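You operate a simulated robot arm through the tools that you are given. There is no shell and no other tool. Be economical: measure what you need, move in short steps, check, and stop when the job is done.

The job below is to be done with a simulated two-armed robot. You get a single attempt, and the scene is never put back.

## Task
Stack ring, bearing and collar on the tall post in card order.
Fine: the yellow set, by the tall card, number 1 lowest; push the yellow-band clip from the bench down on top.

It is judged by the outcome, as a careful person would: the job done as asked, and still so three seconds after it is handed in. It fails if anything else is knocked over, pushed out of place, dropped, spilled or broken.

## Robot
Two 7-joint arms with two-finger parallel grippers on one trunk, on a base that drives. Base frame: it is fixed to the floor where the robot stands at the start and does not move with it; the origin is under the middle of the robot, x ahead of it, y to its left, z up; the surface under the hand at the start is at about z = 0.87. Readings come in m, degrees, newtons and seconds.
The left shoulder is at the start at [0.06, 0.143, 0.926], the right one opposite. With the tool pointing down near the work surface each hand reaches from about 0.3 to 0.72 m from the robot's upright axis, wherever it stands, measured 20 degrees to its own side. Places, roughly: tall post [0.7, 0, 0.9]. Payload 1.57 kg a hand.
Tool frame (each hand has its own): the origin (TCP) lies between the finger pads and is the grasp point; the fingertips stand 0.03 m ahead of it; z points along the fingers, y is the line along which they close. The gripper opens to 0.11 m. The fingers are 0.024 m wide and 0.012 m thick; the gripper's body (0.048 by 0.112 m) begins 0.078 m behind the TCP.
Orientation is that of the tool frame in the base frame, as [roll, pitch, yaw] about the fixed x, y, z axes, in that order (R = Rz(yaw) Ry(pitch) Rx(roll)). With the fingers straight down and closing along the base's y, the tool's x points along the base's -x, its y along +y and its z along -z.

## Interface
- The arms move only by the tool nudge_tool. It takes "left_targets", "right_targets" or both (then of equal length, played together; a hand with none holds still); each is a list of rows, each an object (a shift or turn left out is 0, a gripper value left out holds the last) with "gripper": the gripper command, from -1 (fully open) to 1 (shut), values between in proportion; "translation": the shift along the base's x, y, z in m, a list of three; "delta_rot": the turn, a rotation vector about the base's x, y, z in degrees, a list of three. In form: [{"gripper": gripper, "translation": [tx, ty, tz], "delta_rot": [ax, ay, az]}, ...]. A call has 1 to 20 rows; each row is the pose to reach, as a shift and turn from the pose commanded when the call began. Each row takes 0.2 s and may step no farther than 0.05 m and 8.6 degrees from the row before; otherwise, or with a gripper value out of range, the whole call is refused. Where a pose cannot be reached the arm comes as near as it can. A force on the tool above 90 N (or 10 N above the force at the start of the call, whichever is more), or a blocked arm, ends the call early, and 0.2 s more pass. Each finger travels about 0.045 m/s and halts on what it meets, pressing with about 26 N; the grip force reading is that of the motor and also rises with nothing between the fingers. The clock runs only during rows and for 0.2 s after the last one: add rows that repeat a pose to give the fingers time. The reply holds the time, the measured pose of the TCP, the force on the tool along the base axes, the opening and the grip force, in the units named above and with some noise, with the torque about the TCP (base axes, N m) and any sound that the robot's microphone picked up.
- Cameras (640 x 400 px; columns grow to the right, rows downward): "scene" is now at [0.0494, -0.0064, 1.5396]; the picture's right is [-0.09, -1.00, 0.00], its down [-0.71, 0.07, -0.70] and it looks along [0.69, -0.06, -0.72] (base axes); focal length 273 px, centre (320, 200). "left" rides on the left gripper at [0.07, -0.016, -0.141] in its tool frame; the picture's right is [0.23, 0.97, 0.00], its down [-0.85, 0.20, -0.48] and it looks along [-0.47, 0.11, 0.88] (tool axes); focal length 222 px, centre (320, 200). "right" rides on the right gripper at [0.07, 0.016, -0.141] in its tool frame; the picture's right is [-0.23, 0.97, 0.00], its down [-0.86, -0.20, -0.48] and it looks along [-0.47, -0.11, 0.88] (tool axes); focal length 222 px, centre (320, 200).
- camera(camera): a new picture of that camera. It takes no simulated time.
- move_column(by): slides the trunk up (or, below 0, down) by that many m; the arms and the scene camera ride with it, the base frame stays. It gives what a move gives, with no picture.
- steer(legs): drives the robot by 1 to 6 legs, each [ahead, left, turn to the left] in m, m and degrees, along the robot's own axes; the way and the turn of a leg run together, so that a leg with both is an arc; at most 1.5 m and 180 degrees a leg. The arms and the cameras ride along, it lands a little off, and it stops where it bumps. It gives what a move gives.
- aim_head(pan, tilt): turns the head with the scene camera to pan (to the left, within 86 degrees either way) and tilt (down, from -29 to 69), counted from straight ahead of the robot. It gives what a move gives.
- probe_pixels(camera, pixels): there is no depth. For up to 12 entries [column, row, z] of the newest picture of that camera ("zoom" is the newest enlarged one), the place [x, y] in the base frame at which the ray of that pixel passes the height z, good to about 0.002 m. It takes no simulated time.
- close_up(camera, box): a new picture of the part [left, top, right, bottom] of that camera's present view, enlarged. It takes no simulated time.
- sign_off(): hands the job in; it is judged then, once.

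Go step by step. Measure first, check grasps and placings, and put right what went wrong. The budget is 80 turns and 58 pictures, counting those below and the enlarged ones. Unless the task says otherwise, let go and move clear before handing in, and close with one line.

The tools are called by a JSON object that holds its "method" and its "body". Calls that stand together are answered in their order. nudge_tool: Moves the arms, as the interface text tells. Its arguments: {"type":"object","properties":{"left_targets":{"type":"array","items":{"type":"object","properties":{"gripper":{"type":"number"},"translation":{"type":"array","items":{"type":"number"}},"delta_rot":{"type":"array","items":{"type":"number"}}}}},"right_targets":{"type":"array","items":{"type":"object","properties":{"gripper":{"type":"number"},"translation":{"type":"array","items":{"type":"number"}},"delta_rot":{"type":"array","items":{"type":"number"}}}}}},"required":[]} The other tools are called the same way: move_column (by) slides the trunk up or down; steer (legs) drives the base; aim_head (pan, tilt) turns the head that bears the scene camera; camera (camera) takes a picture; probe_pixels (camera, pixels) gives the place at which the rays of pixels pass given heights; close_up (camera, box) takes an enlarged picture of a part of a camera's view; sign_off () hands the job in.

At the start:

```text
clock: 0.0
left_position: [0.5916, 0.166, 0.9999]
left_orientation: [180.0, 0.0, -180.0]
left_contact_force: [-0.5, 0.3, -0.6]
left_ft_torque: [0.04, 0.02, 0.01]
left_opening: 0.11
left_grasp_force: 0.0
right_position: [0.4316, -0.242, 1.0]
right_orientation: [-180.0, 0.0, 179.9]
right_contact_force: [0.3, -1.0, -0.9]
right_ft_torque: [-0.01, 0.03, -0.01]
right_opening: 0.1103
right_grasp_force: 0.1
trunk travel left (down, up): [-0.525, 0.065]
robot x, y, heading: [-0.0006, -0.0037, 0.1]
head pan, tilt: [-5.3, 45.9]
```

scene: 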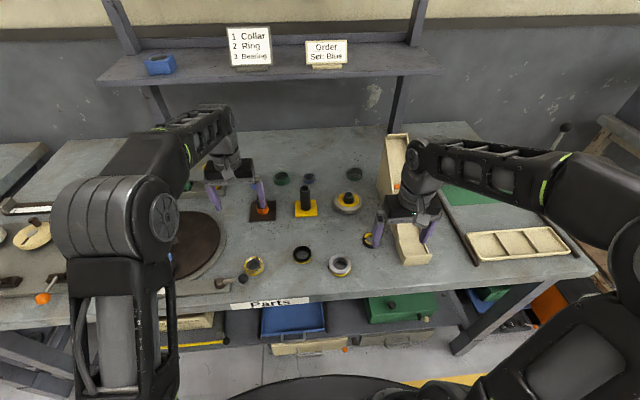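
right: 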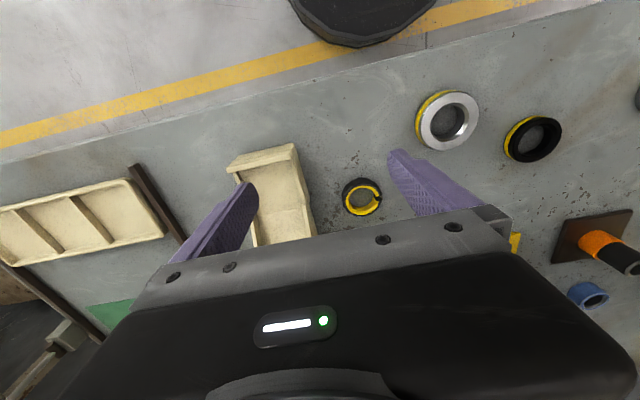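
left: 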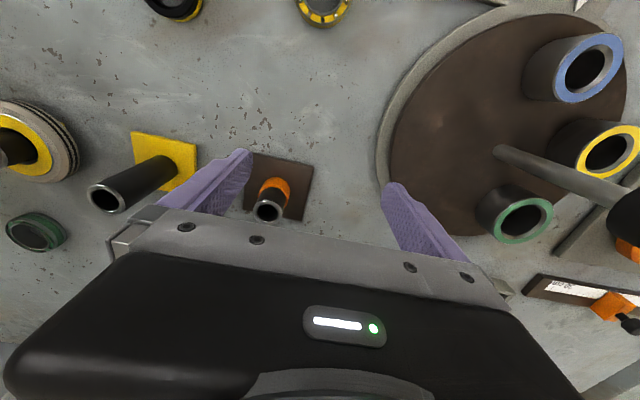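

The tall card at (250,47) seems to read 1 Collar, 2 Ring, 3 Bearing; there are several yellow-marked parts and two yellow-ish posts. I'll take enlarged views to identify them.

{"method": "close_up", "body": {"camera": "scene", "box": [220, 15, 360, 102]}}

{"method": "close_up", "body": {"camera": "scene", "box": [200, 150, 440, 300]}}

{"method": "close_up", "body": {"camera": "left", "box": [0, 0, 640, 400]}}

```text
4.57 times, centred on (290, 58) of scene
```

zoom: 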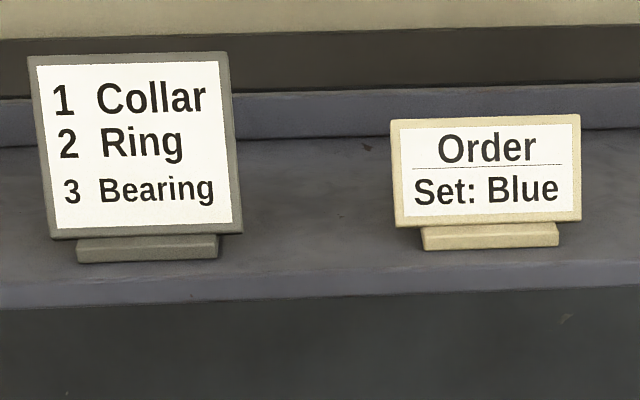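

```text
2.67 times, centred on (320, 225) of scene
```

zoom: 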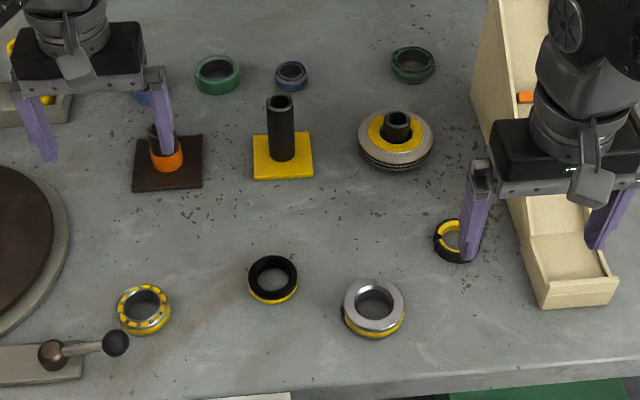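

```text
1.00 times, centred on (320, 200) of left (not enlarged: the box is as wide or as high as the picture)
```

zoom: 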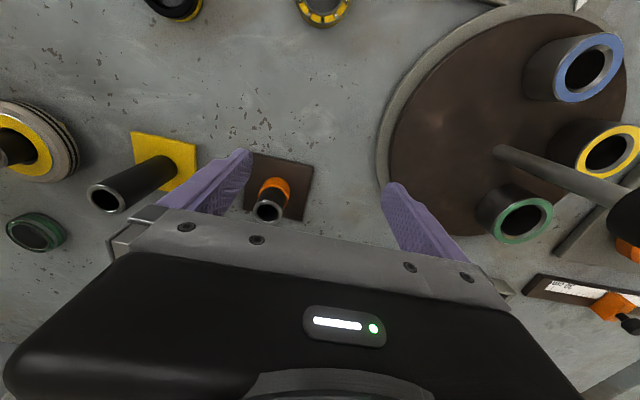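

The tall card confirms collar 1, ring 2, bearing 3. The turntable holds collars (yellow at left-cam (607,150)), and on the bench are three yellow-marked parts plus the split clip. I'll probe positions.

{"method": "probe_pixels", "body": {"camera": "left", "pixels": [[605, 155, 0.93], [605, 155, 0.9], [583, 72, 0.92], [523, 220, 0.92], [500, 150, 0.9], [108, 197, 0.97], [108, 197, 0.95], [165, 160, 0.875], [323, 8, 0.88], [270, 208, 0.92], [390, 160, 0.88]]}}

{"method": "probe_pixels", "body": {"camera": "right", "pixels": [[449, 119, 0.885], [533, 138, 0.885], [362, 198, 0.875], [362, 198, 0.885]]}}

{"method": "close_up", "body": {"camera": "right", "box": [320, 60, 640, 260]}}

{"method": "close_up", "body": {"camera": "left", "box": [360, 0, 640, 175]}}

```text
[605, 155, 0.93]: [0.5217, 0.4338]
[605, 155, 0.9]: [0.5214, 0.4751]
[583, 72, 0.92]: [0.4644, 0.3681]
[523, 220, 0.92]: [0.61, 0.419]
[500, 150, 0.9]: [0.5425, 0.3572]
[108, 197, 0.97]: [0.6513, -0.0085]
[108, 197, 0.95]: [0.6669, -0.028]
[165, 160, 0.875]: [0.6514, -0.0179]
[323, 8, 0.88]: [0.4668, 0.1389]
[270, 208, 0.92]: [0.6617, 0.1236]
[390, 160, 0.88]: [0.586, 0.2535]
```

```text
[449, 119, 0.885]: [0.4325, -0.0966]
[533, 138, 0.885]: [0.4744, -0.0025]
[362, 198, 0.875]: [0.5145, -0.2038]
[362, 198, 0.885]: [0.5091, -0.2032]
```

```text
2.00 times, centred on (480, 160) of right
```

zoom: 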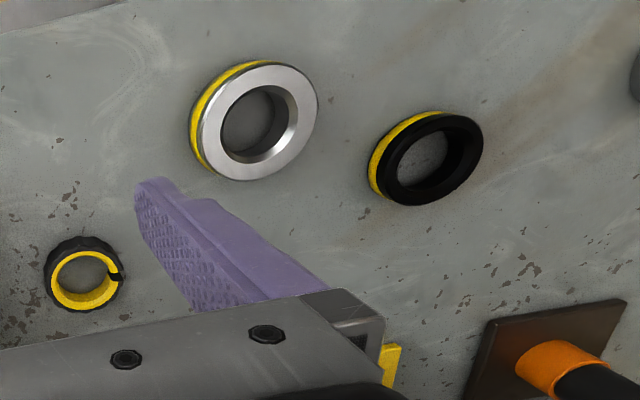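

```text
2.29 times, centred on (500, 88) of left
```

zoom: 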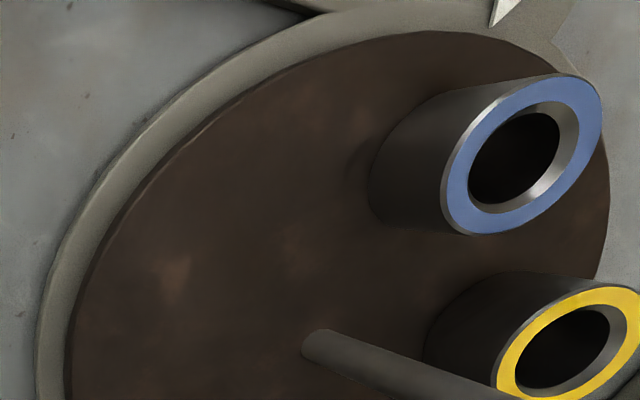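

Positions are roughly known; now I'll lift both hands and move them so the wrist cameras look at the yellow ring parts and the turntable.

{"method": "nudge_tool", "body": {"left_targets": [{"translation": [0, 0, 0.05]}, {"translation": [0, 0.03, 0.09]}, {"translation": [-0.03, 0.06, 0.11]}, {"translation": [-0.06, 0.095, 0.12]}, {"translation": [-0.09, 0.125, 0.12]}, {"translation": [-0.11, 0.16, 0.12]}, {"translation": [-0.13, 0.2, 0.12]}, {"translation": [-0.13, 0.23, 0.12]}], "right_targets": [{"translation": [0, 0, 0.04]}, {"translation": [0, 0.03, 0.06]}, {"translation": [-0.01, 0.06, 0.06]}, {"translation": [-0.02, 0.09, 0.06]}, {"translation": [-0.03, 0.12, 0.06]}, {"translation": [-0.04, 0.15, 0.06]}, {"translation": [-0.05, 0.18, 0.06]}, {"translation": [-0.06, 0.2, 0.06]}]}}

{"method": "camera", "body": {"camera": "left"}}

{"method": "camera", "body": {"camera": "right"}}

{"method": "camera", "body": {"camera": "scene"}}

```text
clock: 1.8
left_position: [0.4662, 0.3736, 1.0859]
left_orientation: [-179.6, 0.0, -179.9]
left_contact_force: [-0.9, 1.1, -0.5]
left_ft_torque: [-0.1, -0.02, 0.02]
left_opening: 0.1101
left_grasp_force: 0.1
left hand out of reach, approached as far as the arm can: row 2, 3, 4, 5, 6, 7, 8
right_position: [0.372, -0.0366, 1.0597]
right_orientation: [-179.9, -0.1, -179.9]
right_contact_force: [0.2, 0.1, 0.1]
right_ft_torque: [-0.1, 0.0, -0.04]
right_opening: 0.1101
right_grasp_force: 0.1
trunk travel left (down, up): [-0.525, 0.065]
robot x, y, heading: [0.003, 0.0027, 0.1]
head pan, tilt: [-5.3, 45.9]
```

```text
49 pictures are left
```

left: 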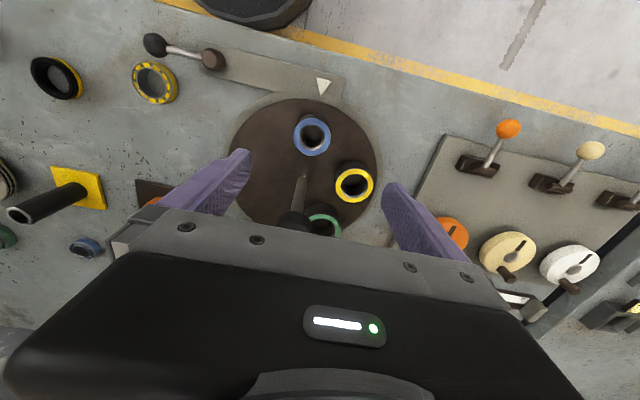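

```text
48 pictures are left
```

right: 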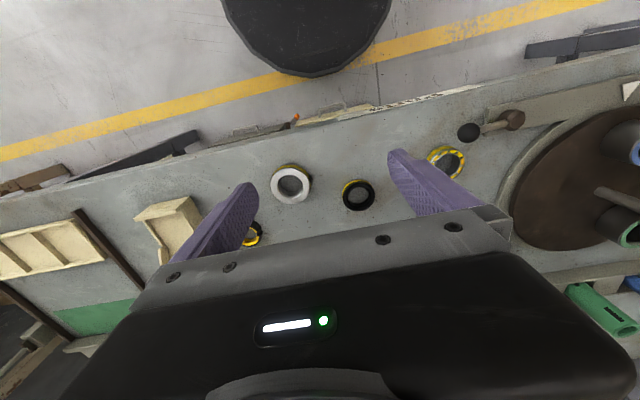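

```text
47 pictures are left
```

scene: 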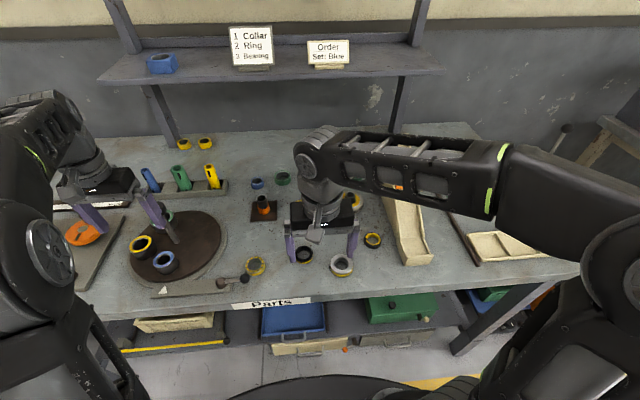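

Now the turntable and rear area are visible: slotted coloured sleeves at (150-212,178) and yellow parts at (183,143),(205,143). I'll enlarge these.

{"method": "close_up", "body": {"camera": "scene", "box": [120, 120, 300, 232]}}

{"method": "close_up", "body": {"camera": "scene", "box": [220, 220, 440, 300]}}

{"method": "close_up", "body": {"camera": "left", "box": [0, 20, 390, 250]}}

{"method": "close_up", "body": {"camera": "right", "box": [230, 110, 530, 290]}}

```text
3.56 times, centred on (210, 176) of scene
```

zoom: 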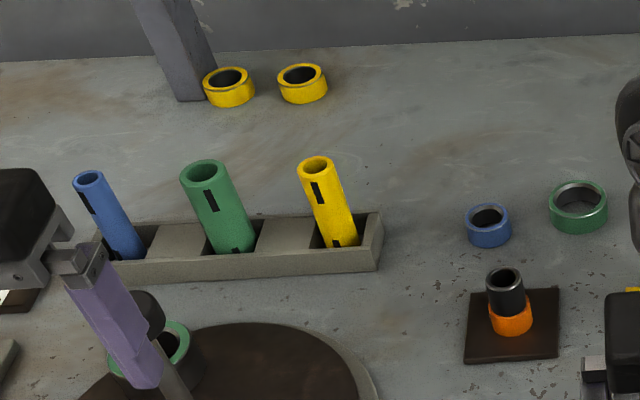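

```text
2.91 times, centred on (330, 260) of scene
```

zoom: 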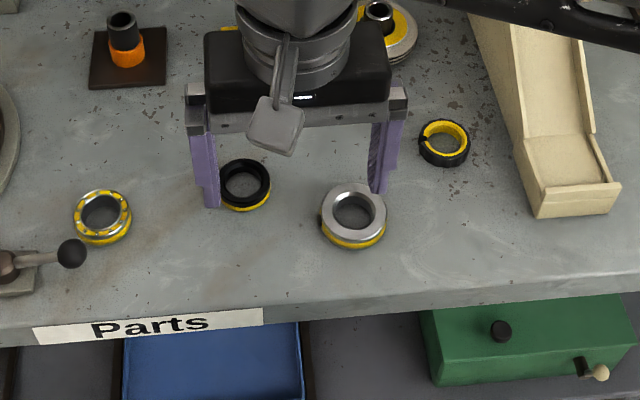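

```text
1.64 times, centred on (195, 135) of left
```

zoom: 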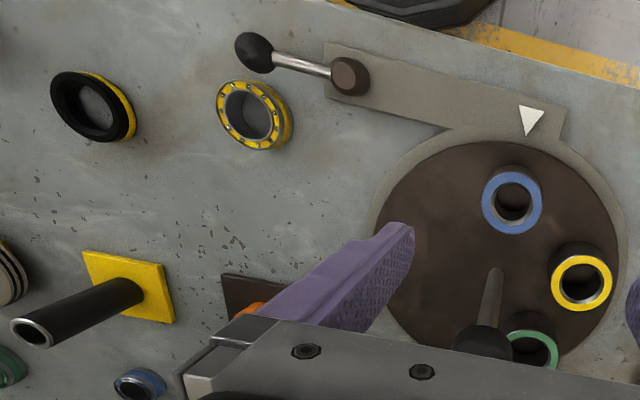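

```text
2.13 times, centred on (380, 200) of right
```

zoom: 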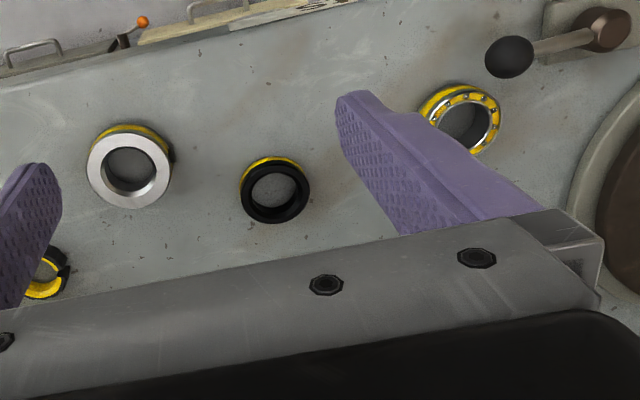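

The bearing is the ball-race part; the black and the steel yellow-banded parts are both ring candidates, so I need a closer look. I'll move the right hand over to look down at them and clear the scene view of the posts.

{"method": "nudge_tool", "body": {"right_targets": [{"translation": [-0.02, -0.03, 0]}, {"translation": [-0.02, -0.07, -0.02]}, {"translation": [-0.02, -0.11, -0.04]}, {"translation": [-0.02, -0.15, -0.04]}, {"translation": [-0.02, -0.18, -0.04]}]}}

{"method": "close_up", "body": {"camera": "scene", "box": [230, 150, 390, 250]}}

{"method": "close_up", "body": {"camera": "scene", "box": [230, 225, 390, 325]}}

{"method": "close_up", "body": {"camera": "right", "box": [320, 60, 640, 260]}}

```text
clock: 3.0
left_position: [0.4665, 0.3689, 1.0884]
left_orientation: [179.9, 0.1, -179.9]
left_contact_force: [0.2, 0.7, -0.7]
left_ft_torque: [-0.02, 0.0, 0.01]
left_opening: 0.1101
left_grasp_force: 0.1
right_position: [0.3521, -0.2219, 1.0196]
right_orientation: [180.0, 0.1, 180.0]
right_contact_force: [-0.9, 0.5, 0.3]
right_ft_torque: [-0.01, 0.0, 0.01]
right_opening: 0.11
right_grasp_force: 0.2
trunk travel left (down, up): [-0.525, 0.065]
robot x, y, heading: [-0.0004, -0.0018, -0.0]
head pan, tilt: [-5.3, 45.9]
```

```text
4.00 times, centred on (310, 200) of scene
```

zoom: 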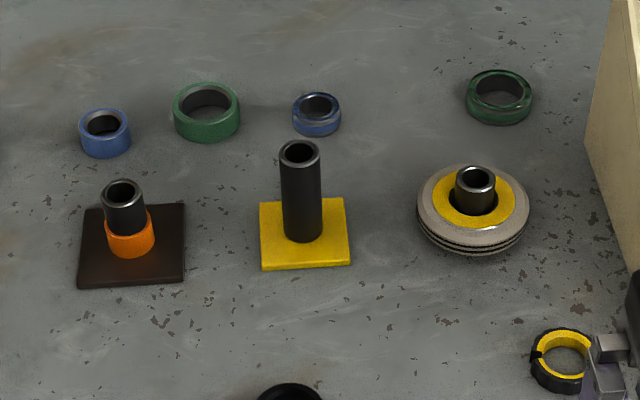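

```text
4.00 times, centred on (310, 275) of scene
```

zoom: 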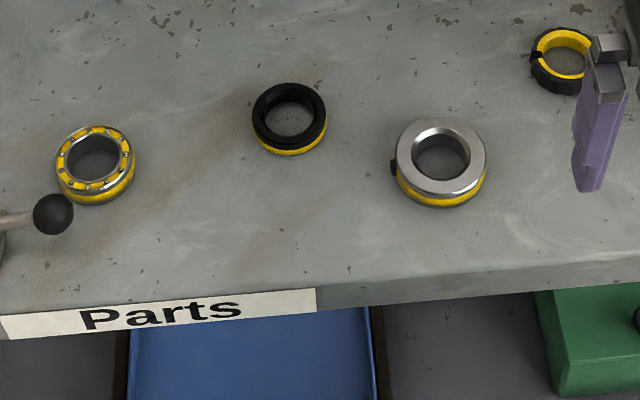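

```text
2.00 times, centred on (480, 160) of right
```

zoom: 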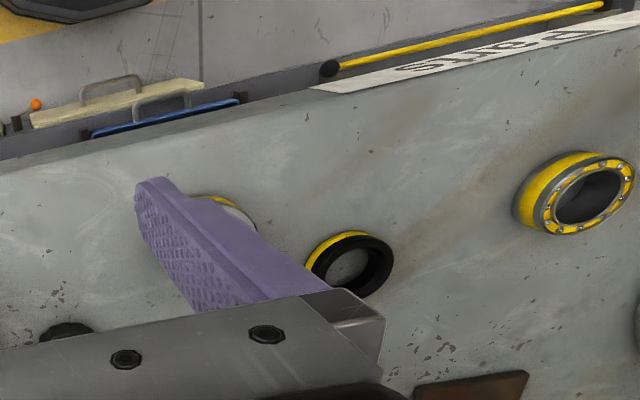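

The steel part has a set-screw dot at (393,167) in the zoom, suggesting a shaft collar; the black one a seal-like ring. I'll enlarge more to tell for sure, including the rear parts.

{"method": "close_up", "body": {"camera": "scene", "box": [285, 240, 365, 290]}}

{"method": "close_up", "body": {"camera": "scene", "box": [240, 160, 370, 190]}}

{"method": "close_up", "body": {"camera": "scene", "box": [120, 200, 280, 300]}}

{"method": "close_up", "body": {"camera": "scene", "box": [160, 130, 230, 174]}}

```text
8.00 times, centred on (325, 265) of scene
```

zoom: 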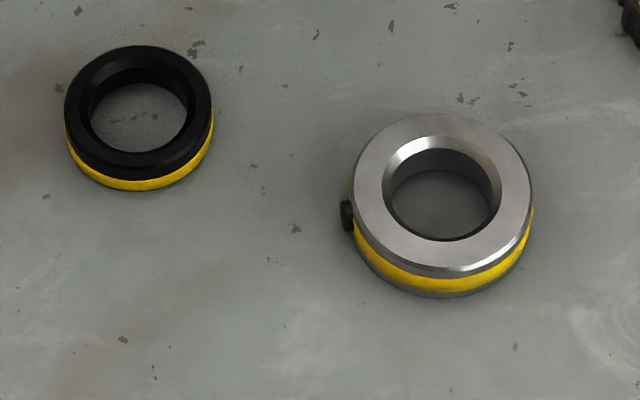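

```text
4.92 times, centred on (305, 175) of scene
```

zoom: 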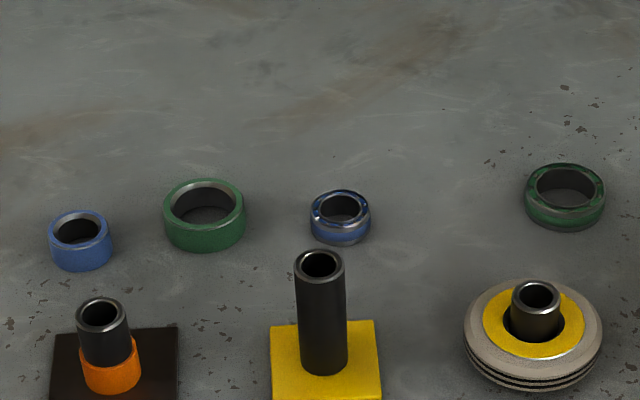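

```text
4.00 times, centred on (200, 250) of scene
```

zoom: 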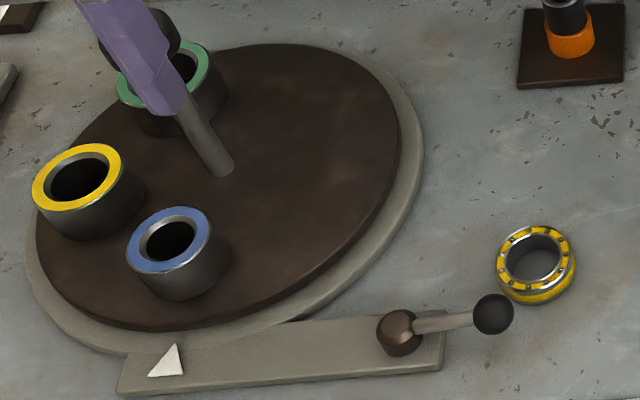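

```text
9.09 times, centred on (195, 152) of scene
```

zoom: 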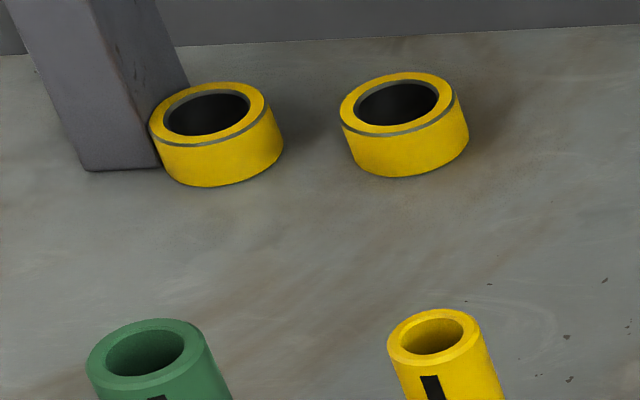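

Blue and green each have a plain ring and a ball bearing at the rear plus a tube on the turntable; for yellow there are more candidates. I'll measure bores and diameters against the post.

{"method": "probe_pixels", "body": {"camera": "zoom", "pixels": [[149, 118, 0.895], [268, 108, 0.895], [164, 120, 0.895], [249, 112, 0.895], [340, 108, 0.895], [456, 98, 0.895], [356, 112, 0.895], [439, 100, 0.895], [388, 340, 0.97], [480, 345, 0.97], [405, 335, 0.97], [461, 335, 0.97]]}}

{"method": "close_up", "body": {"camera": "scene", "box": [240, 160, 370, 240]}}

{"method": "probe_pixels", "body": {"camera": "scene", "pixels": [[330, 267, 0.89], [352, 263, 0.89], [292, 251, 0.89], [312, 251, 0.89]]}}

```text
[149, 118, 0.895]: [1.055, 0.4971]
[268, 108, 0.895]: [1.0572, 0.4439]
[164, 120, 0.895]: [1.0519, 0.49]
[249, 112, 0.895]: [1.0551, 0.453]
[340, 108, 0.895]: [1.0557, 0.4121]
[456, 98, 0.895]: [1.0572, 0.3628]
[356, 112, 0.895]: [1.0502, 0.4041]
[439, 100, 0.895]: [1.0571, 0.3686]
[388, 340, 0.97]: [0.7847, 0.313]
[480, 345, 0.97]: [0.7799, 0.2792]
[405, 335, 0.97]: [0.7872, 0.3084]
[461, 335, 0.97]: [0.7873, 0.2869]
```

```text
4.92 times, centred on (305, 200) of scene
```

zoom: 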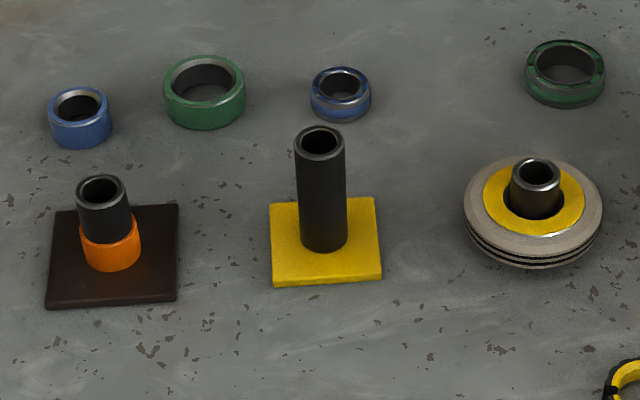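

```text
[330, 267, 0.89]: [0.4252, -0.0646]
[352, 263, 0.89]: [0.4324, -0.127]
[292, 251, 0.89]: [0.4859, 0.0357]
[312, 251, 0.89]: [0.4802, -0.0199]
```

The set-screw steel collar, black ring and ball bearing by the "Parts" label all carry the yellow band like the clip, have bores ~36 mm that suit the ~32 mm post, and are reachable (the yellow pieces at x≈1.05 aren't), so they're the yellow set. Next I check bench-edge clearance and locate post and parts precisely.

{"method": "close_up", "body": {"camera": "scene", "box": [230, 170, 390, 270]}}

{"method": "probe_pixels", "body": {"camera": "scene", "pixels": [[320, 379, 0.1], [320, 379, 0.3], [320, 379, 0.5], [330, 292, 0.87], [330, 304, 0.83], [290, 345, 0.5], [400, 322, 0.5], [340, 265, 0.892], [302, 254, 0.887], [256, 264, 0.892], [372, 239, 0.885]]}}

```text
4.00 times, centred on (310, 220) of scene
```

zoom: 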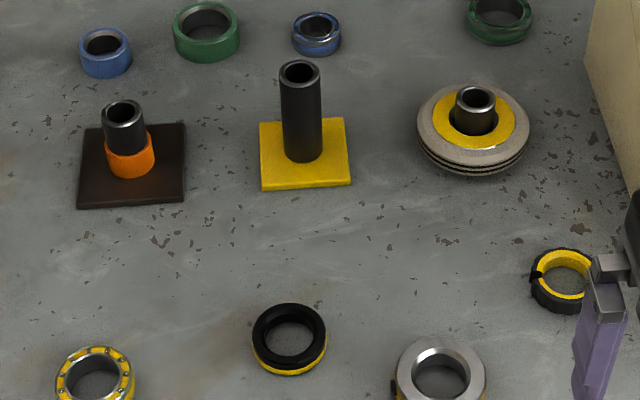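

```text
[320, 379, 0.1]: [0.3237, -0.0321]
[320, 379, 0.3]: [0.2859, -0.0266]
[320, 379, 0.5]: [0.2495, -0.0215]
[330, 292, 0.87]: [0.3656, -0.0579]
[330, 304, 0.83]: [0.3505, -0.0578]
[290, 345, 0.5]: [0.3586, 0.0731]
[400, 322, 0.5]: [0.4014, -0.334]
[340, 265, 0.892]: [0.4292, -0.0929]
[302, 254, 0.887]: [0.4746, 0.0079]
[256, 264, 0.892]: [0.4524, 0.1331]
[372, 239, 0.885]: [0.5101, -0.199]
```

The base front (~0.29) can only go ahead about 5 cm before the bench (~0.36). Now probing the post at several heights.

{"method": "probe_pixels", "body": {"camera": "zoom", "pixels": [[300, 70, 0.95], [300, 70, 0.97], [300, 70, 0.99], [302, 150, 0.88], [279, 75, 0.97], [321, 75, 0.97], [258, 125, 0.88], [345, 118, 0.88], [262, 191, 0.87], [352, 185, 0.87], [290, 340, 0.89], [441, 372, 0.892]]}}

{"method": "nudge_tool", "body": {"left_targets": [{"translation": [0, 0, 0]}]}}

```text
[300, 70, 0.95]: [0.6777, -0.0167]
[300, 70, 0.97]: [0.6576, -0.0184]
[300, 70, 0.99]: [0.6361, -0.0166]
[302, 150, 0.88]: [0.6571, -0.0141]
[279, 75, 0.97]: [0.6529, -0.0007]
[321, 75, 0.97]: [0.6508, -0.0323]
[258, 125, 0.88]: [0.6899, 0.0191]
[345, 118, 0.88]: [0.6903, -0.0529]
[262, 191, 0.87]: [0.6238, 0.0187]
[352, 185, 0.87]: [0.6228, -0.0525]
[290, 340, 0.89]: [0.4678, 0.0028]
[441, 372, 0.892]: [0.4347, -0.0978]
```

```text
clock: 3.4
left_position: [0.4673, 0.3685, 1.0879]
left_orientation: [-179.9, 0.1, -180.0]
left_contact_force: [-0.4, 0.7, 0.2]
left_ft_torque: [0.0, 0.03, 0.02]
left_opening: 0.1101
left_grasp_force: 0.0
right_position: [0.3524, -0.2228, 1.0201]
right_orientation: [-179.9, 0.0, 179.9]
right_contact_force: [-0.4, 0.1, 0.1]
right_ft_torque: [0.0, -0.03, 0.0]
right_opening: 0.11
right_grasp_force: 0.0
trunk travel left (down, up): [-0.525, 0.065]
robot x, y, heading: [-0.0011, 0.0008, 0.1]
head pan, tilt: [-5.3, 45.9]
```

The post centre is about (0.657, -0.017), top z≈0.97. To reach over it I'll raise the trunk and drive ahead a little.

{"method": "move_column", "body": {"by": 0.06}}

{"method": "steer", "body": {"legs": [[0.04, 0, 0]]}}

```text
clock: 4.4
left_position: [0.4672, 0.3695, 1.147]
left_orientation: [-180.0, -0.1, -180.0]
left_contact_force: [0.3, -0.4, 1.1]
left_ft_torque: [0.02, 0.03, -0.01]
left_opening: 0.1101
left_grasp_force: 0.0
right_position: [0.3525, -0.2216, 1.0787]
right_orientation: [-179.9, -0.1, 180.0]
right_contact_force: [0.3, -0.7, -0.2]
right_ft_torque: [0.01, 0.0, 0.01]
right_opening: 0.1102
right_grasp_force: 0.1
trunk travel left (down, up): [-0.585, 0.005]
robot x, y, heading: [-0.0002, 0.0001, 0.1]
head pan, tilt: [-5.3, 45.9]
```

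```text
clock: 5.3
left_position: [0.5079, 0.3676, 1.1473]
left_orientation: [-180.0, -0.1, -180.0]
left_contact_force: [0.6, 0.0, 0.6]
left_ft_torque: [0.01, 0.07, 0.0]
left_opening: 0.1098
left_grasp_force: 0.0
right_position: [0.394, -0.2231, 1.0795]
right_orientation: [180.0, 0.0, -179.9]
right_contact_force: [0.5, -0.1, -0.3]
right_ft_torque: [-0.04, 0.07, 0.01]
right_opening: 0.11
right_grasp_force: 0.1
trunk travel left (down, up): [-0.585, 0.005]
robot x, y, heading: [0.0427, 0.0027, 0.0]
head pan, tilt: [-5.3, 45.9]
```

The robot moved as intended. Now I move the right hand above the collar at (0.432,-0.097), turned 60° so the fingers miss the set screw on its +y side.

{"method": "nudge_tool", "body": {"right_targets": [{"translation": [0.005, 0.016, 0], "delta_rot": [0, 0, 7.5]}, {"translation": [0.01, 0.032, -0.01], "delta_rot": [0, 0, 15]}, {"translation": [0.015, 0.048, -0.02], "delta_rot": [0, 0, 22.5]}, {"translation": [0.02, 0.064, -0.03], "delta_rot": [0, 0, 30]}, {"translation": [0.025, 0.08, -0.04], "delta_rot": [0, 0, 37.5]}, {"translation": [0.03, 0.096, -0.05], "delta_rot": [0, 0, 45]}, {"translation": [0.035, 0.112, -0.06], "delta_rot": [0, 0, 52.5]}, {"translation": [0.038, 0.126, -0.07], "delta_rot": [0, 0, 60]}, {"translation": [0.038, 0.126, -0.08], "delta_rot": [0, 0, 60]}]}}

{"method": "camera", "body": {"camera": "right"}}

{"method": "camera", "body": {"camera": "scene"}}

```text
clock: 7.3
left_position: [0.506, 0.3699, 1.1483]
left_orientation: [-179.9, 0.1, -180.0]
left_contact_force: [-0.6, -0.4, 0.2]
left_ft_torque: [0.01, -0.02, 0.02]
left_opening: 0.11
left_grasp_force: 0.1
right_position: [0.4309, -0.0984, 1.0007]
right_orientation: [179.9, 0.0, -119.8]
right_contact_force: [-0.9, 0.0, 0.4]
right_ft_torque: [0.02, 0.03, 0.01]
right_opening: 0.1099
right_grasp_force: 0.0
trunk travel left (down, up): [-0.585, 0.005]
robot x, y, heading: [0.0376, 0.0022, -0.0]
head pan, tilt: [-5.3, 45.9]
```

```text
33 pictures are left
```

right: 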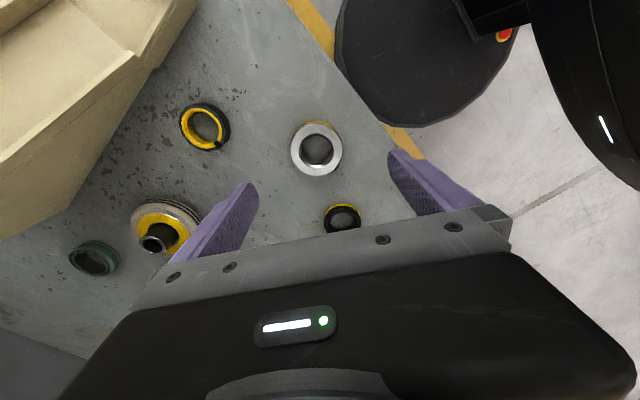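

```text
32 pictures are left
```

scene: 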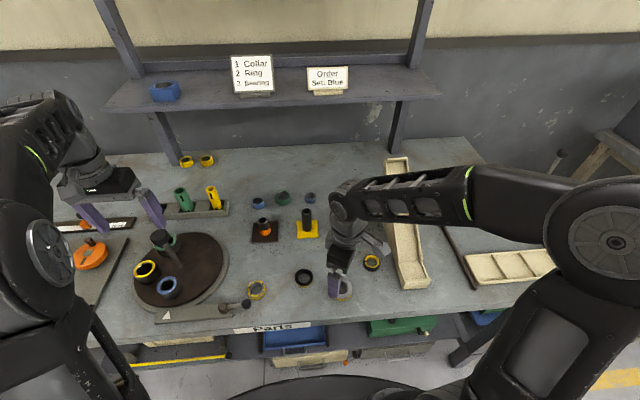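

The collar is at right-cam (316,149); I'll probe its centre, and the ring/clip too.

{"method": "probe_pixels", "body": {"camera": "right", "pixels": [[316, 149, 0.893], [290, 149, 0.893], [342, 149, 0.893], [317, 151, 0.875], [343, 219, 0.888], [205, 127, 0.885]]}}

{"method": "close_up", "body": {"camera": "right", "box": [260, 110, 380, 185]}}

```text
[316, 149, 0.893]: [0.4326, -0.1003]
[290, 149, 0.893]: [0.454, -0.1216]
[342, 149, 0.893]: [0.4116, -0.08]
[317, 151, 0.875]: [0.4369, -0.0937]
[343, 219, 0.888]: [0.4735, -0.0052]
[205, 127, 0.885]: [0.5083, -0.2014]
```

```text
5.33 times, centred on (320, 148) of right
```

zoom: 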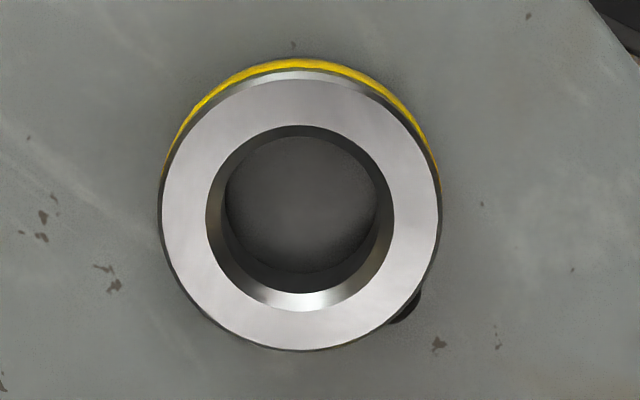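

The collar centre agrees (~0.432,-0.098) and the screw at zoom (405,305) is well off the closing line. Descending and gripping.

{"method": "nudge_tool", "body": {"right_targets": [{"translation": [0.001, 0, -0.04]}, {"translation": [0.001, 0, -0.07]}, {"translation": [0.001, 0, -0.09]}, {"translation": [0.001, 0, -0.096]}, {"translation": [0.001, 0, -0.096], "gripper": 0.3}, {"translation": [0.001, 0, -0.096], "gripper": 1}, {"translation": [0.001, 0, -0.096], "gripper": 1}, {"translation": [0.001, 0, -0.096], "gripper": 1}, {"translation": [0.001, 0, -0.096], "gripper": 1}, {"translation": [0.001, 0, -0.096], "gripper": 1}]}}

```text
clock: 9.5
left_position: [0.5055, 0.3693, 1.1473]
left_orientation: [-180.0, -0.1, -179.9]
left_contact_force: [0.2, 0.2, -0.2]
left_ft_torque: [-0.01, 0.01, -0.01]
left_opening: 0.1098
left_grasp_force: 0.1
right_position: [0.4316, -0.0982, 0.9043]
right_orientation: [180.0, 0.0, -119.9]
right_contact_force: [-0.8, -0.3, 0.4]
right_ft_torque: [0.0, -0.06, 0.0]
right_opening: 0.0614
right_grasp_force: 26.1
trunk travel left (down, up): [-0.585, 0.005]
robot x, y, heading: [0.0419, 0.0014, 0.1]
head pan, tilt: [-5.3, 45.9]
```

Gripped at 0.061 m. Lifting and carrying toward above the post.

{"method": "nudge_tool", "body": {"right_targets": [{"translation": [0, 0, 0.03]}, {"translation": [0, 0, 0.07]}, {"translation": [0, 0, 0.11]}, {"translation": [0, 0, 0.125]}, {"translation": [0.04, 0.014, 0.125]}, {"translation": [0.08, 0.028, 0.125]}, {"translation": [0.12, 0.042, 0.125]}, {"translation": [0.16, 0.057, 0.125]}, {"translation": [0.2, 0.071, 0.125]}, {"translation": [0.225, 0.081, 0.125]}, {"translation": [0.225, 0.081, 0.125]}]}}

{"method": "camera", "body": {"camera": "right"}}

{"method": "close_up", "body": {"camera": "scene", "box": [230, 150, 390, 250]}}

```text
clock: 11.9
left_position: [0.5065, 0.3687, 1.1476]
left_orientation: [-180.0, 0.0, -180.0]
left_contact_force: [1.2, -0.7, -0.3]
left_ft_torque: [0.0, -0.01, 0.02]
left_opening: 0.1099
left_grasp_force: 0.0
right_position: [0.655, -0.0148, 1.0293]
right_orientation: [179.9, 0.0, -120.1]
right_contact_force: [0.0, -0.2, -3.5]
right_ft_torque: [0.0, -0.02, -0.01]
right_opening: 0.0608
right_grasp_force: 25.9
trunk travel left (down, up): [-0.585, 0.005]
robot x, y, heading: [0.0381, 0.0001, -0.2]
head pan, tilt: [-5.3, 45.9]
```

```text
30 pictures are left
```

right: 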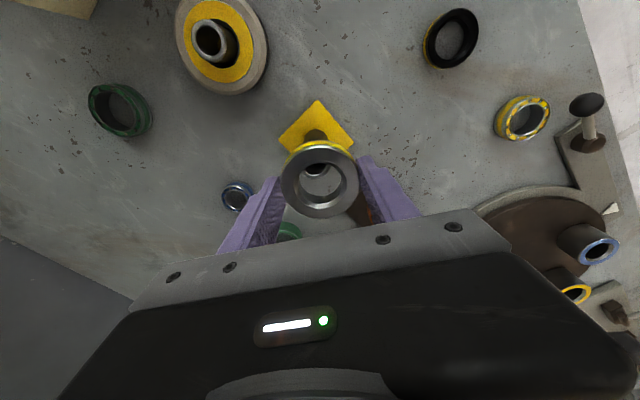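

```text
4.00 times, centred on (310, 200) of scene
```

zoom: 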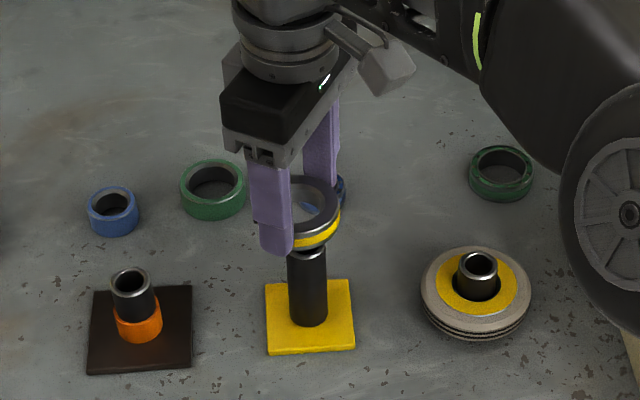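

The collar hovers over the post. I'll enlarge the wrist view to compare the collar bore and post top centres.

{"method": "close_up", "body": {"camera": "right", "box": [260, 120, 380, 195]}}

{"method": "probe_pixels", "body": {"camera": "right", "pixels": [[319, 182, 1.021], [319, 182, 1.018]]}}

```text
5.33 times, centred on (320, 158) of right
```

zoom: 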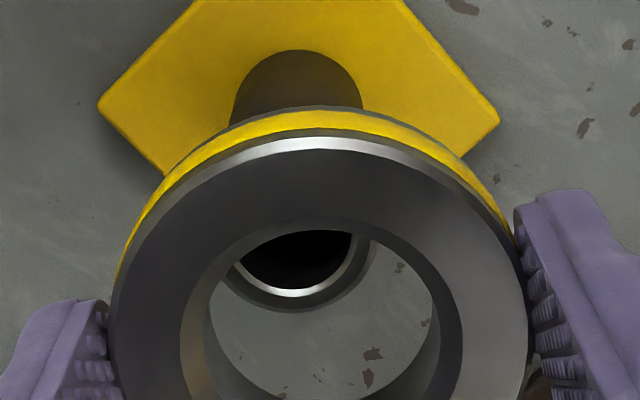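

```text
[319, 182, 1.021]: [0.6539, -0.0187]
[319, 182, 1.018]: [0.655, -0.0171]
```

{"method": "probe_pixels", "body": {"camera": "zoom", "pixels": [[287, 232, 0.97], [300, 312, 0.97], [377, 255, 0.97], [296, 105, 0.88], [296, 52, 0.88], [299, 56, 0.88], [499, 122, 0.88], [98, 105, 0.88], [320, 330, 1.021]]}}

{"method": "probe_pixels", "body": {"camera": "scene", "pixels": [[306.5, 212, 0.97], [307.5, 228, 0.88], [307.5, 230, 0.88]]}}

```text
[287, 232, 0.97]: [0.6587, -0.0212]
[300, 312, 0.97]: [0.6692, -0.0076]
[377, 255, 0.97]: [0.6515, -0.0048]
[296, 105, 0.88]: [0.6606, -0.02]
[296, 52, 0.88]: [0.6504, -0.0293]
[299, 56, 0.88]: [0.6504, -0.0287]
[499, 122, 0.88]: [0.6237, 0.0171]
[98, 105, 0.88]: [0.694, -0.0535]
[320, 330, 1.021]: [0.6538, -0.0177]
```

```text
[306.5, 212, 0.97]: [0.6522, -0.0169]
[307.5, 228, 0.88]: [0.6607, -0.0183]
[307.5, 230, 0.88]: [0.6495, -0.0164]
```

Post centre ≈(0.658,-0.0185), collar ≈(0.654,-0.0175): I shift +0.0035 in x, -0.001 in y and start descending over the post.

{"method": "nudge_tool", "body": {"right_targets": [{"translation": [0.0035, -0.001, 0]}, {"translation": [0.0035, -0.001, -0.015]}, {"translation": [0.0035, -0.001, -0.025]}, {"translation": [0.0035, -0.001, -0.032]}, {"translation": [0.0035, -0.001, -0.037]}, {"translation": [0.0035, -0.001, -0.042]}]}}

{"method": "close_up", "body": {"camera": "right", "box": [260, 120, 380, 195]}}

```text
clock: 13.3
left_position: [0.5059, 0.3694, 1.1484]
left_orientation: [-180.0, 0.0, -179.9]
left_contact_force: [0.2, -0.4, 0.2]
left_ft_torque: [0.0, -0.02, 0.02]
left_opening: 0.11
left_grasp_force: 0.1
right_position: [0.6602, -0.0178, 0.9873]
right_orientation: [-180.0, -0.2, -120.0]
right_contact_force: [-0.2, 0.0, -3.6]
right_ft_torque: [-0.02, -0.03, -0.02]
right_opening: 0.061
right_grasp_force: 26.2
trunk travel left (down, up): [-0.585, 0.005]
robot x, y, heading: [0.0377, 0.0004, -0.0]
head pan, tilt: [-5.3, 45.9]
```

```text
5.33 times, centred on (320, 158) of right
```

zoom: 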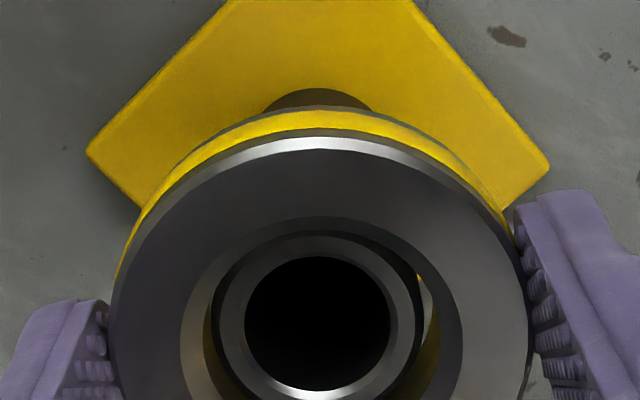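

The post is inside the collar bore with clearance all round and no side force. Continuing down to the plate.

{"method": "nudge_tool", "body": {"right_targets": [{"translation": [0, 0, -0.02]}, {"translation": [0, 0, -0.04]}, {"translation": [0, 0, -0.055]}, {"translation": [0, 0, -0.065]}, {"translation": [0, 0, -0.069]}, {"translation": [0, 0, -0.072]}]}}

{"method": "close_up", "body": {"camera": "scene", "box": [250, 180, 370, 255]}}

```text
clock: 14.7
left_position: [0.5065, 0.3679, 1.1487]
left_orientation: [-180.0, 0.0, -179.9]
left_contact_force: [-0.1, -1.4, -0.3]
left_ft_torque: [0.0, -0.01, 0.0]
left_opening: 0.1099
left_grasp_force: 0.0
right_position: [0.6606, -0.016, 0.9128]
right_orientation: [-180.0, 0.1, -119.9]
right_contact_force: [1.4, -5.6, -1.8]
right_ft_torque: [-0.2, -0.02, 0.07]
right_opening: 0.0608
right_grasp_force: 26.0
trunk travel left (down, up): [-0.585, 0.005]
robot x, y, heading: [0.0403, -0.0013, 0.3]
head pan, tilt: [-5.3, 45.9]
```

```text
5.33 times, centred on (310, 218) of scene
```

zoom: 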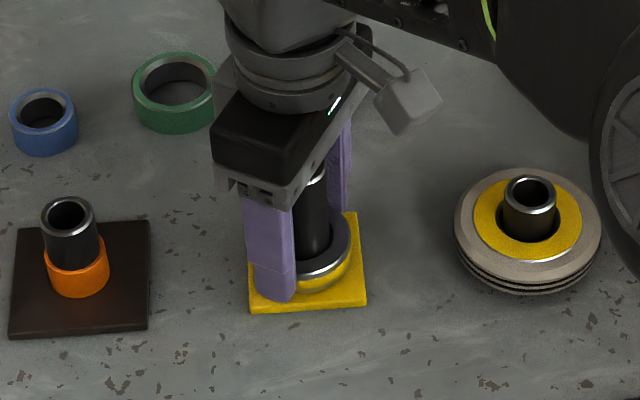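

It's almost at the plate, with a slight 5.6 N side touch. A little lower, then check contact.

{"method": "nudge_tool", "body": {"right_targets": [{"translation": [0, 0.001, -0.0015]}, {"translation": [0, 0.001, -0.003]}, {"translation": [0, 0.001, -0.0045]}]}}

```text
clock: 15.5
left_position: [0.505, 0.3681, 1.1483]
left_orientation: [179.9, 0.1, -179.9]
left_contact_force: [0.3, 0.3, 0.5]
left_ft_torque: [-0.01, 0.01, 0.02]
left_opening: 0.1098
left_grasp_force: 0.0
right_position: [0.6606, -0.0158, 0.9126]
right_orientation: [-179.8, 0.0, -120.0]
right_contact_force: [6.2, -11.9, 12.6]
right_ft_torque: [-0.44, 0.15, 0.12]
right_opening: 0.0609
right_grasp_force: 26.1
trunk travel left (down, up): [-0.585, 0.005]
robot x, y, heading: [0.0411, -0.0011, 0.1]
head pan, tilt: [-5.3, 45.9]
```

Contact on the plate (12.6 N up). Opening and rising clear, then parking the hand to the right.

{"method": "nudge_tool", "body": {"right_targets": [{"gripper": -0.6}, {"gripper": -0.6}, {"gripper": -0.6}, {"gripper": -0.6}, {"translation": [0, 0, 0.04]}, {"translation": [0, 0, 0.08]}, {"translation": [0, 0, 0.115]}, {"translation": [-0.03, -0.03, 0.12]}, {"translation": [-0.06, -0.06, 0.12]}, {"translation": [-0.09, -0.09, 0.12]}, {"translation": [-0.12, -0.12, 0.12]}, {"translation": [-0.15, -0.15, 0.12]}, {"translation": [-0.18, -0.18, 0.12]}]}}

{"method": "close_up", "body": {"camera": "scene", "box": [230, 190, 390, 290]}}

```text
clock: 18.3
left_position: [0.5046, 0.3684, 1.1492]
left_orientation: [-180.0, 0.1, -179.9]
left_contact_force: [0.4, 0.1, -0.6]
left_ft_torque: [0.03, -0.02, 0.0]
left_opening: 0.1102
left_grasp_force: 0.2
right_position: [0.4802, -0.1983, 1.0307]
right_orientation: [-180.0, 0.1, -119.9]
right_contact_force: [0.7, -0.4, -0.6]
right_ft_torque: [0.0, -0.02, -0.01]
right_opening: 0.088
right_grasp_force: 0.0
trunk travel left (down, up): [-0.585, 0.005]
robot x, y, heading: [0.0385, 0.0022, -0.0]
head pan, tilt: [-5.3, 45.9]
```

```text
4.00 times, centred on (310, 240) of scene
```

zoom: 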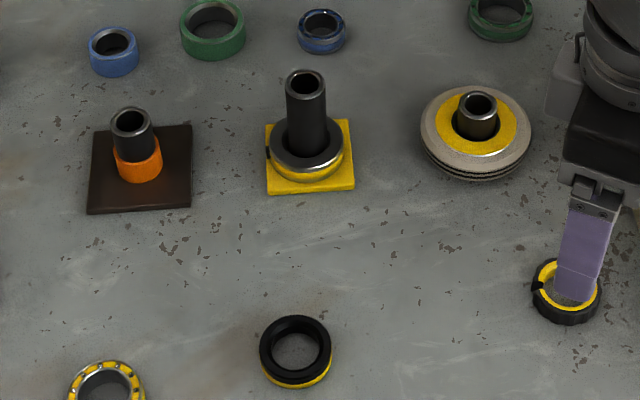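

The collar sits flat on the plate. Next the black ring; probing it at zoom (296,350).

{"method": "probe_pixels", "body": {"camera": "zoom", "pixels": [[296, 345, 0.89], [260, 345, 0.89], [333, 345, 0.89], [297, 365, 0.872], [568, 290, 0.885], [306, 83, 0.97]]}}

{"method": "nudge_tool", "body": {"right_targets": [{"translation": [0, 0.04, 0]}, {"translation": [0, 0.08, 0]}, {"translation": [-0.003, 0.12, 0]}, {"translation": [-0.006, 0.16, 0]}, {"translation": [-0.006, 0.196, -0.02]}, {"translation": [-0.006, 0.196, -0.03]}]}}

{"method": "camera", "body": {"camera": "right"}}

```text
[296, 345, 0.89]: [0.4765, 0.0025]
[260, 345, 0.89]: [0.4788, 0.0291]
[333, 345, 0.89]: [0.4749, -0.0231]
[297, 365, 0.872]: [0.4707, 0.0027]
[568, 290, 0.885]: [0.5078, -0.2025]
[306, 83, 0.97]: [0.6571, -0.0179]
```

```text
clock: 19.7
left_position: [0.5051, 0.369, 1.148]
left_orientation: [179.9, 0.0, -179.9]
left_contact_force: [0.6, 0.3, 0.0]
left_ft_torque: [0.04, 0.0, 0.01]
left_opening: 0.11
left_grasp_force: 0.0
right_position: [0.4741, 0.0008, 1.0015]
right_orientation: [180.0, 0.1, -120.0]
right_contact_force: [-0.2, -0.2, -0.2]
right_ft_torque: [0.0, 0.0, 0.02]
right_opening: 0.088
right_grasp_force: 0.1
trunk travel left (down, up): [-0.585, 0.005]
robot x, y, heading: [0.0404, -0.0029, 0.2]
head pan, tilt: [-5.3, 45.9]
```

```text
24 pictures are left
```

right: 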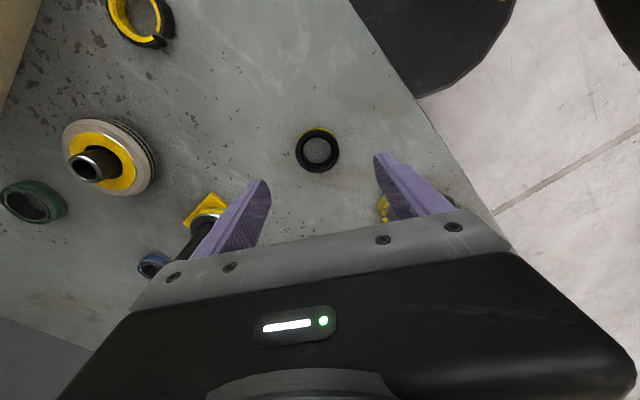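

The ring sits at (317,151), the same place the collar had under the hand, so alignment is right. Descend and grip.

{"method": "probe_pixels", "body": {"camera": "right", "pixels": [[317, 152, 0.889]]}}

{"method": "nudge_tool", "body": {"right_targets": [{"translation": [0, 0, -0.04]}, {"translation": [0, 0, -0.07]}, {"translation": [0, 0, -0.09]}, {"translation": [0, 0, -0.097]}, {"translation": [0, 0, -0.097], "gripper": 0.3}, {"translation": [0, 0, -0.097], "gripper": 1}, {"translation": [0, 0, -0.097], "gripper": 1}, {"translation": [0, 0, -0.097], "gripper": 1}, {"translation": [0, 0, -0.097], "gripper": 1}]}}

```text
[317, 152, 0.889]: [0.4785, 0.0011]
```

```text
clock: 21.7
left_position: [0.5054, 0.3696, 1.149]
left_orientation: [-180.0, -0.1, -179.8]
left_contact_force: [0.3, -0.8, -1.1]
left_ft_torque: [0.01, 0.02, 0.03]
left_opening: 0.11
left_grasp_force: 0.0
right_position: [0.475, 0.0012, 0.9034]
right_orientation: [180.0, 0.0, -120.0]
right_contact_force: [-0.2, 0.4, 0.1]
right_ft_torque: [-0.01, -0.01, 0.02]
right_opening: 0.0509
right_grasp_force: 26.0
trunk travel left (down, up): [-0.585, 0.005]
robot x, y, heading: [0.0423, 0.0016, -0.1]
head pan, tilt: [-5.3, 45.9]
```

Ring gripped at 0.051 m. Lift, carry over the post and check alignment.

{"method": "nudge_tool", "body": {"right_targets": [{"translation": [0, 0, 0.04]}, {"translation": [0, 0, 0.08]}, {"translation": [0, 0, 0.12]}, {"translation": [0.03, -0.003, 0.127]}, {"translation": [0.07, -0.007, 0.127]}, {"translation": [0.11, -0.011, 0.127]}, {"translation": [0.15, -0.015, 0.127]}, {"translation": [0.18, -0.0185, 0.127]}, {"translation": [0.183, -0.019, 0.115]}, {"translation": [0.183, -0.019, 0.11]}, {"translation": [0.183, -0.019, 0.11]}]}}

{"method": "close_up", "body": {"camera": "right", "box": [260, 120, 380, 195]}}

```text
clock: 24.1
left_position: [0.5059, 0.3695, 1.1493]
left_orientation: [-180.0, -0.1, -179.9]
left_contact_force: [0.4, 1.0, 0.2]
left_ft_torque: [-0.01, -0.01, -0.01]
left_opening: 0.1098
left_grasp_force: 0.1
right_position: [0.6581, -0.0199, 1.0138]
right_orientation: [-180.0, 0.1, -120.0]
right_contact_force: [-0.1, -0.2, -0.9]
right_ft_torque: [-0.02, 0.0, -0.03]
right_opening: 0.051
right_grasp_force: 26.5
trunk travel left (down, up): [-0.585, 0.005]
robot x, y, heading: [0.0392, 0.0001, 0.1]
head pan, tilt: [-5.3, 45.9]
```

```text
5.33 times, centred on (320, 158) of right
```

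zoom: 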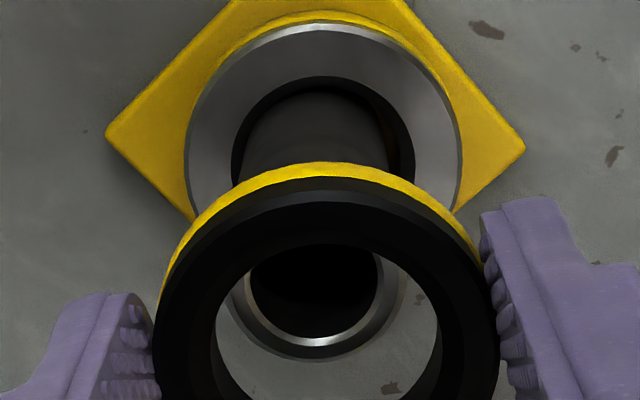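

Post appears slightly left of the ring centre (post ≈(314,·), ring ≈(326,·)). Probing the rim for the vertical direction.

{"method": "probe_pixels", "body": {"camera": "zoom", "pixels": [[312, 361, 0.97], [228, 290, 0.97], [403, 290, 0.97], [327, 245, 1.002], [327, 250, 1.0], [213, 340, 1.0], [440, 340, 1.0], [165, 320, 1.0], [492, 310, 1.0]]}}

```text
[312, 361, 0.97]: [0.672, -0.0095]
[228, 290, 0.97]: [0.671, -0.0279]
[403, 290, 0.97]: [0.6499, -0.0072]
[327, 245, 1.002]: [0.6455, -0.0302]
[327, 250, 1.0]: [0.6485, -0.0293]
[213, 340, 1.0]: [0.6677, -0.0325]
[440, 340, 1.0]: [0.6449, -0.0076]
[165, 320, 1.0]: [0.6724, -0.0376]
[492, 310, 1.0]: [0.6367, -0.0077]
```

The ring should go ~+3 mm in x. Shift and descend until the post enters.

{"method": "nudge_tool", "body": {"right_targets": [{"translation": [0.0025, 0.001, 0]}, {"translation": [0.0025, 0.001, -0.01]}, {"translation": [0.0025, 0.001, -0.018]}, {"translation": [0.0025, 0.001, -0.024]}, {"translation": [0.0025, 0.001, -0.03]}]}}

{"method": "close_up", "body": {"camera": "right", "box": [260, 120, 380, 195]}}

```text
clock: 25.3
left_position: [0.5061, 0.3686, 1.1484]
left_orientation: [-179.9, 0.0, -180.0]
left_contact_force: [-0.5, 0.9, -0.5]
left_ft_torque: [0.0, -0.03, 0.0]
left_opening: 0.11
left_grasp_force: 0.0
right_position: [0.6599, -0.0185, 0.9833]
right_orientation: [179.8, 0.0, -120.0]
right_contact_force: [-0.5, -3.9, -3.1]
right_ft_torque: [-0.07, -0.01, -0.04]
right_opening: 0.0507
right_grasp_force: 26.1
trunk travel left (down, up): [-0.585, 0.005]
robot x, y, heading: [0.0407, -0.0037, -0.2]
head pan, tilt: [-5.3, 45.9]
```

```text
5.33 times, centred on (320, 158) of right
```

zoom: 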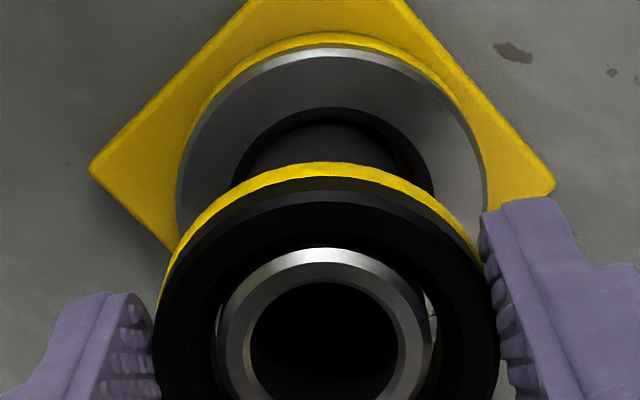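

The post is inside the ring, with a slight 4 N touch pushing -y; I ease 1 mm that way and lower toward the collar.

{"method": "nudge_tool", "body": {"right_targets": [{"translation": [0, -0.001, -0.015]}, {"translation": [0, -0.001, -0.03]}, {"translation": [0, -0.001, -0.04]}, {"translation": [0, -0.001, -0.045]}, {"translation": [0, -0.001, -0.048]}, {"translation": [0, -0.001, -0.05]}]}}

```text
clock: 26.7
left_position: [0.5066, 0.3684, 1.148]
left_orientation: [-180.0, 0.0, -179.8]
left_contact_force: [-0.5, -0.1, -0.9]
left_ft_torque: [0.0, 0.02, -0.01]
left_opening: 0.1098
left_grasp_force: 0.0
right_position: [0.6582, -0.0189, 0.9344]
right_orientation: [-179.9, -0.1, -120.0]
right_contact_force: [-2.8, -8.4, 1.3]
right_ft_torque: [-0.24, 0.06, -0.07]
right_opening: 0.0508
right_grasp_force: 26.0
trunk travel left (down, up): [-0.585, 0.005]
robot x, y, heading: [0.0402, -0.0005, 0.1]
head pan, tilt: [-5.3, 45.9]
```

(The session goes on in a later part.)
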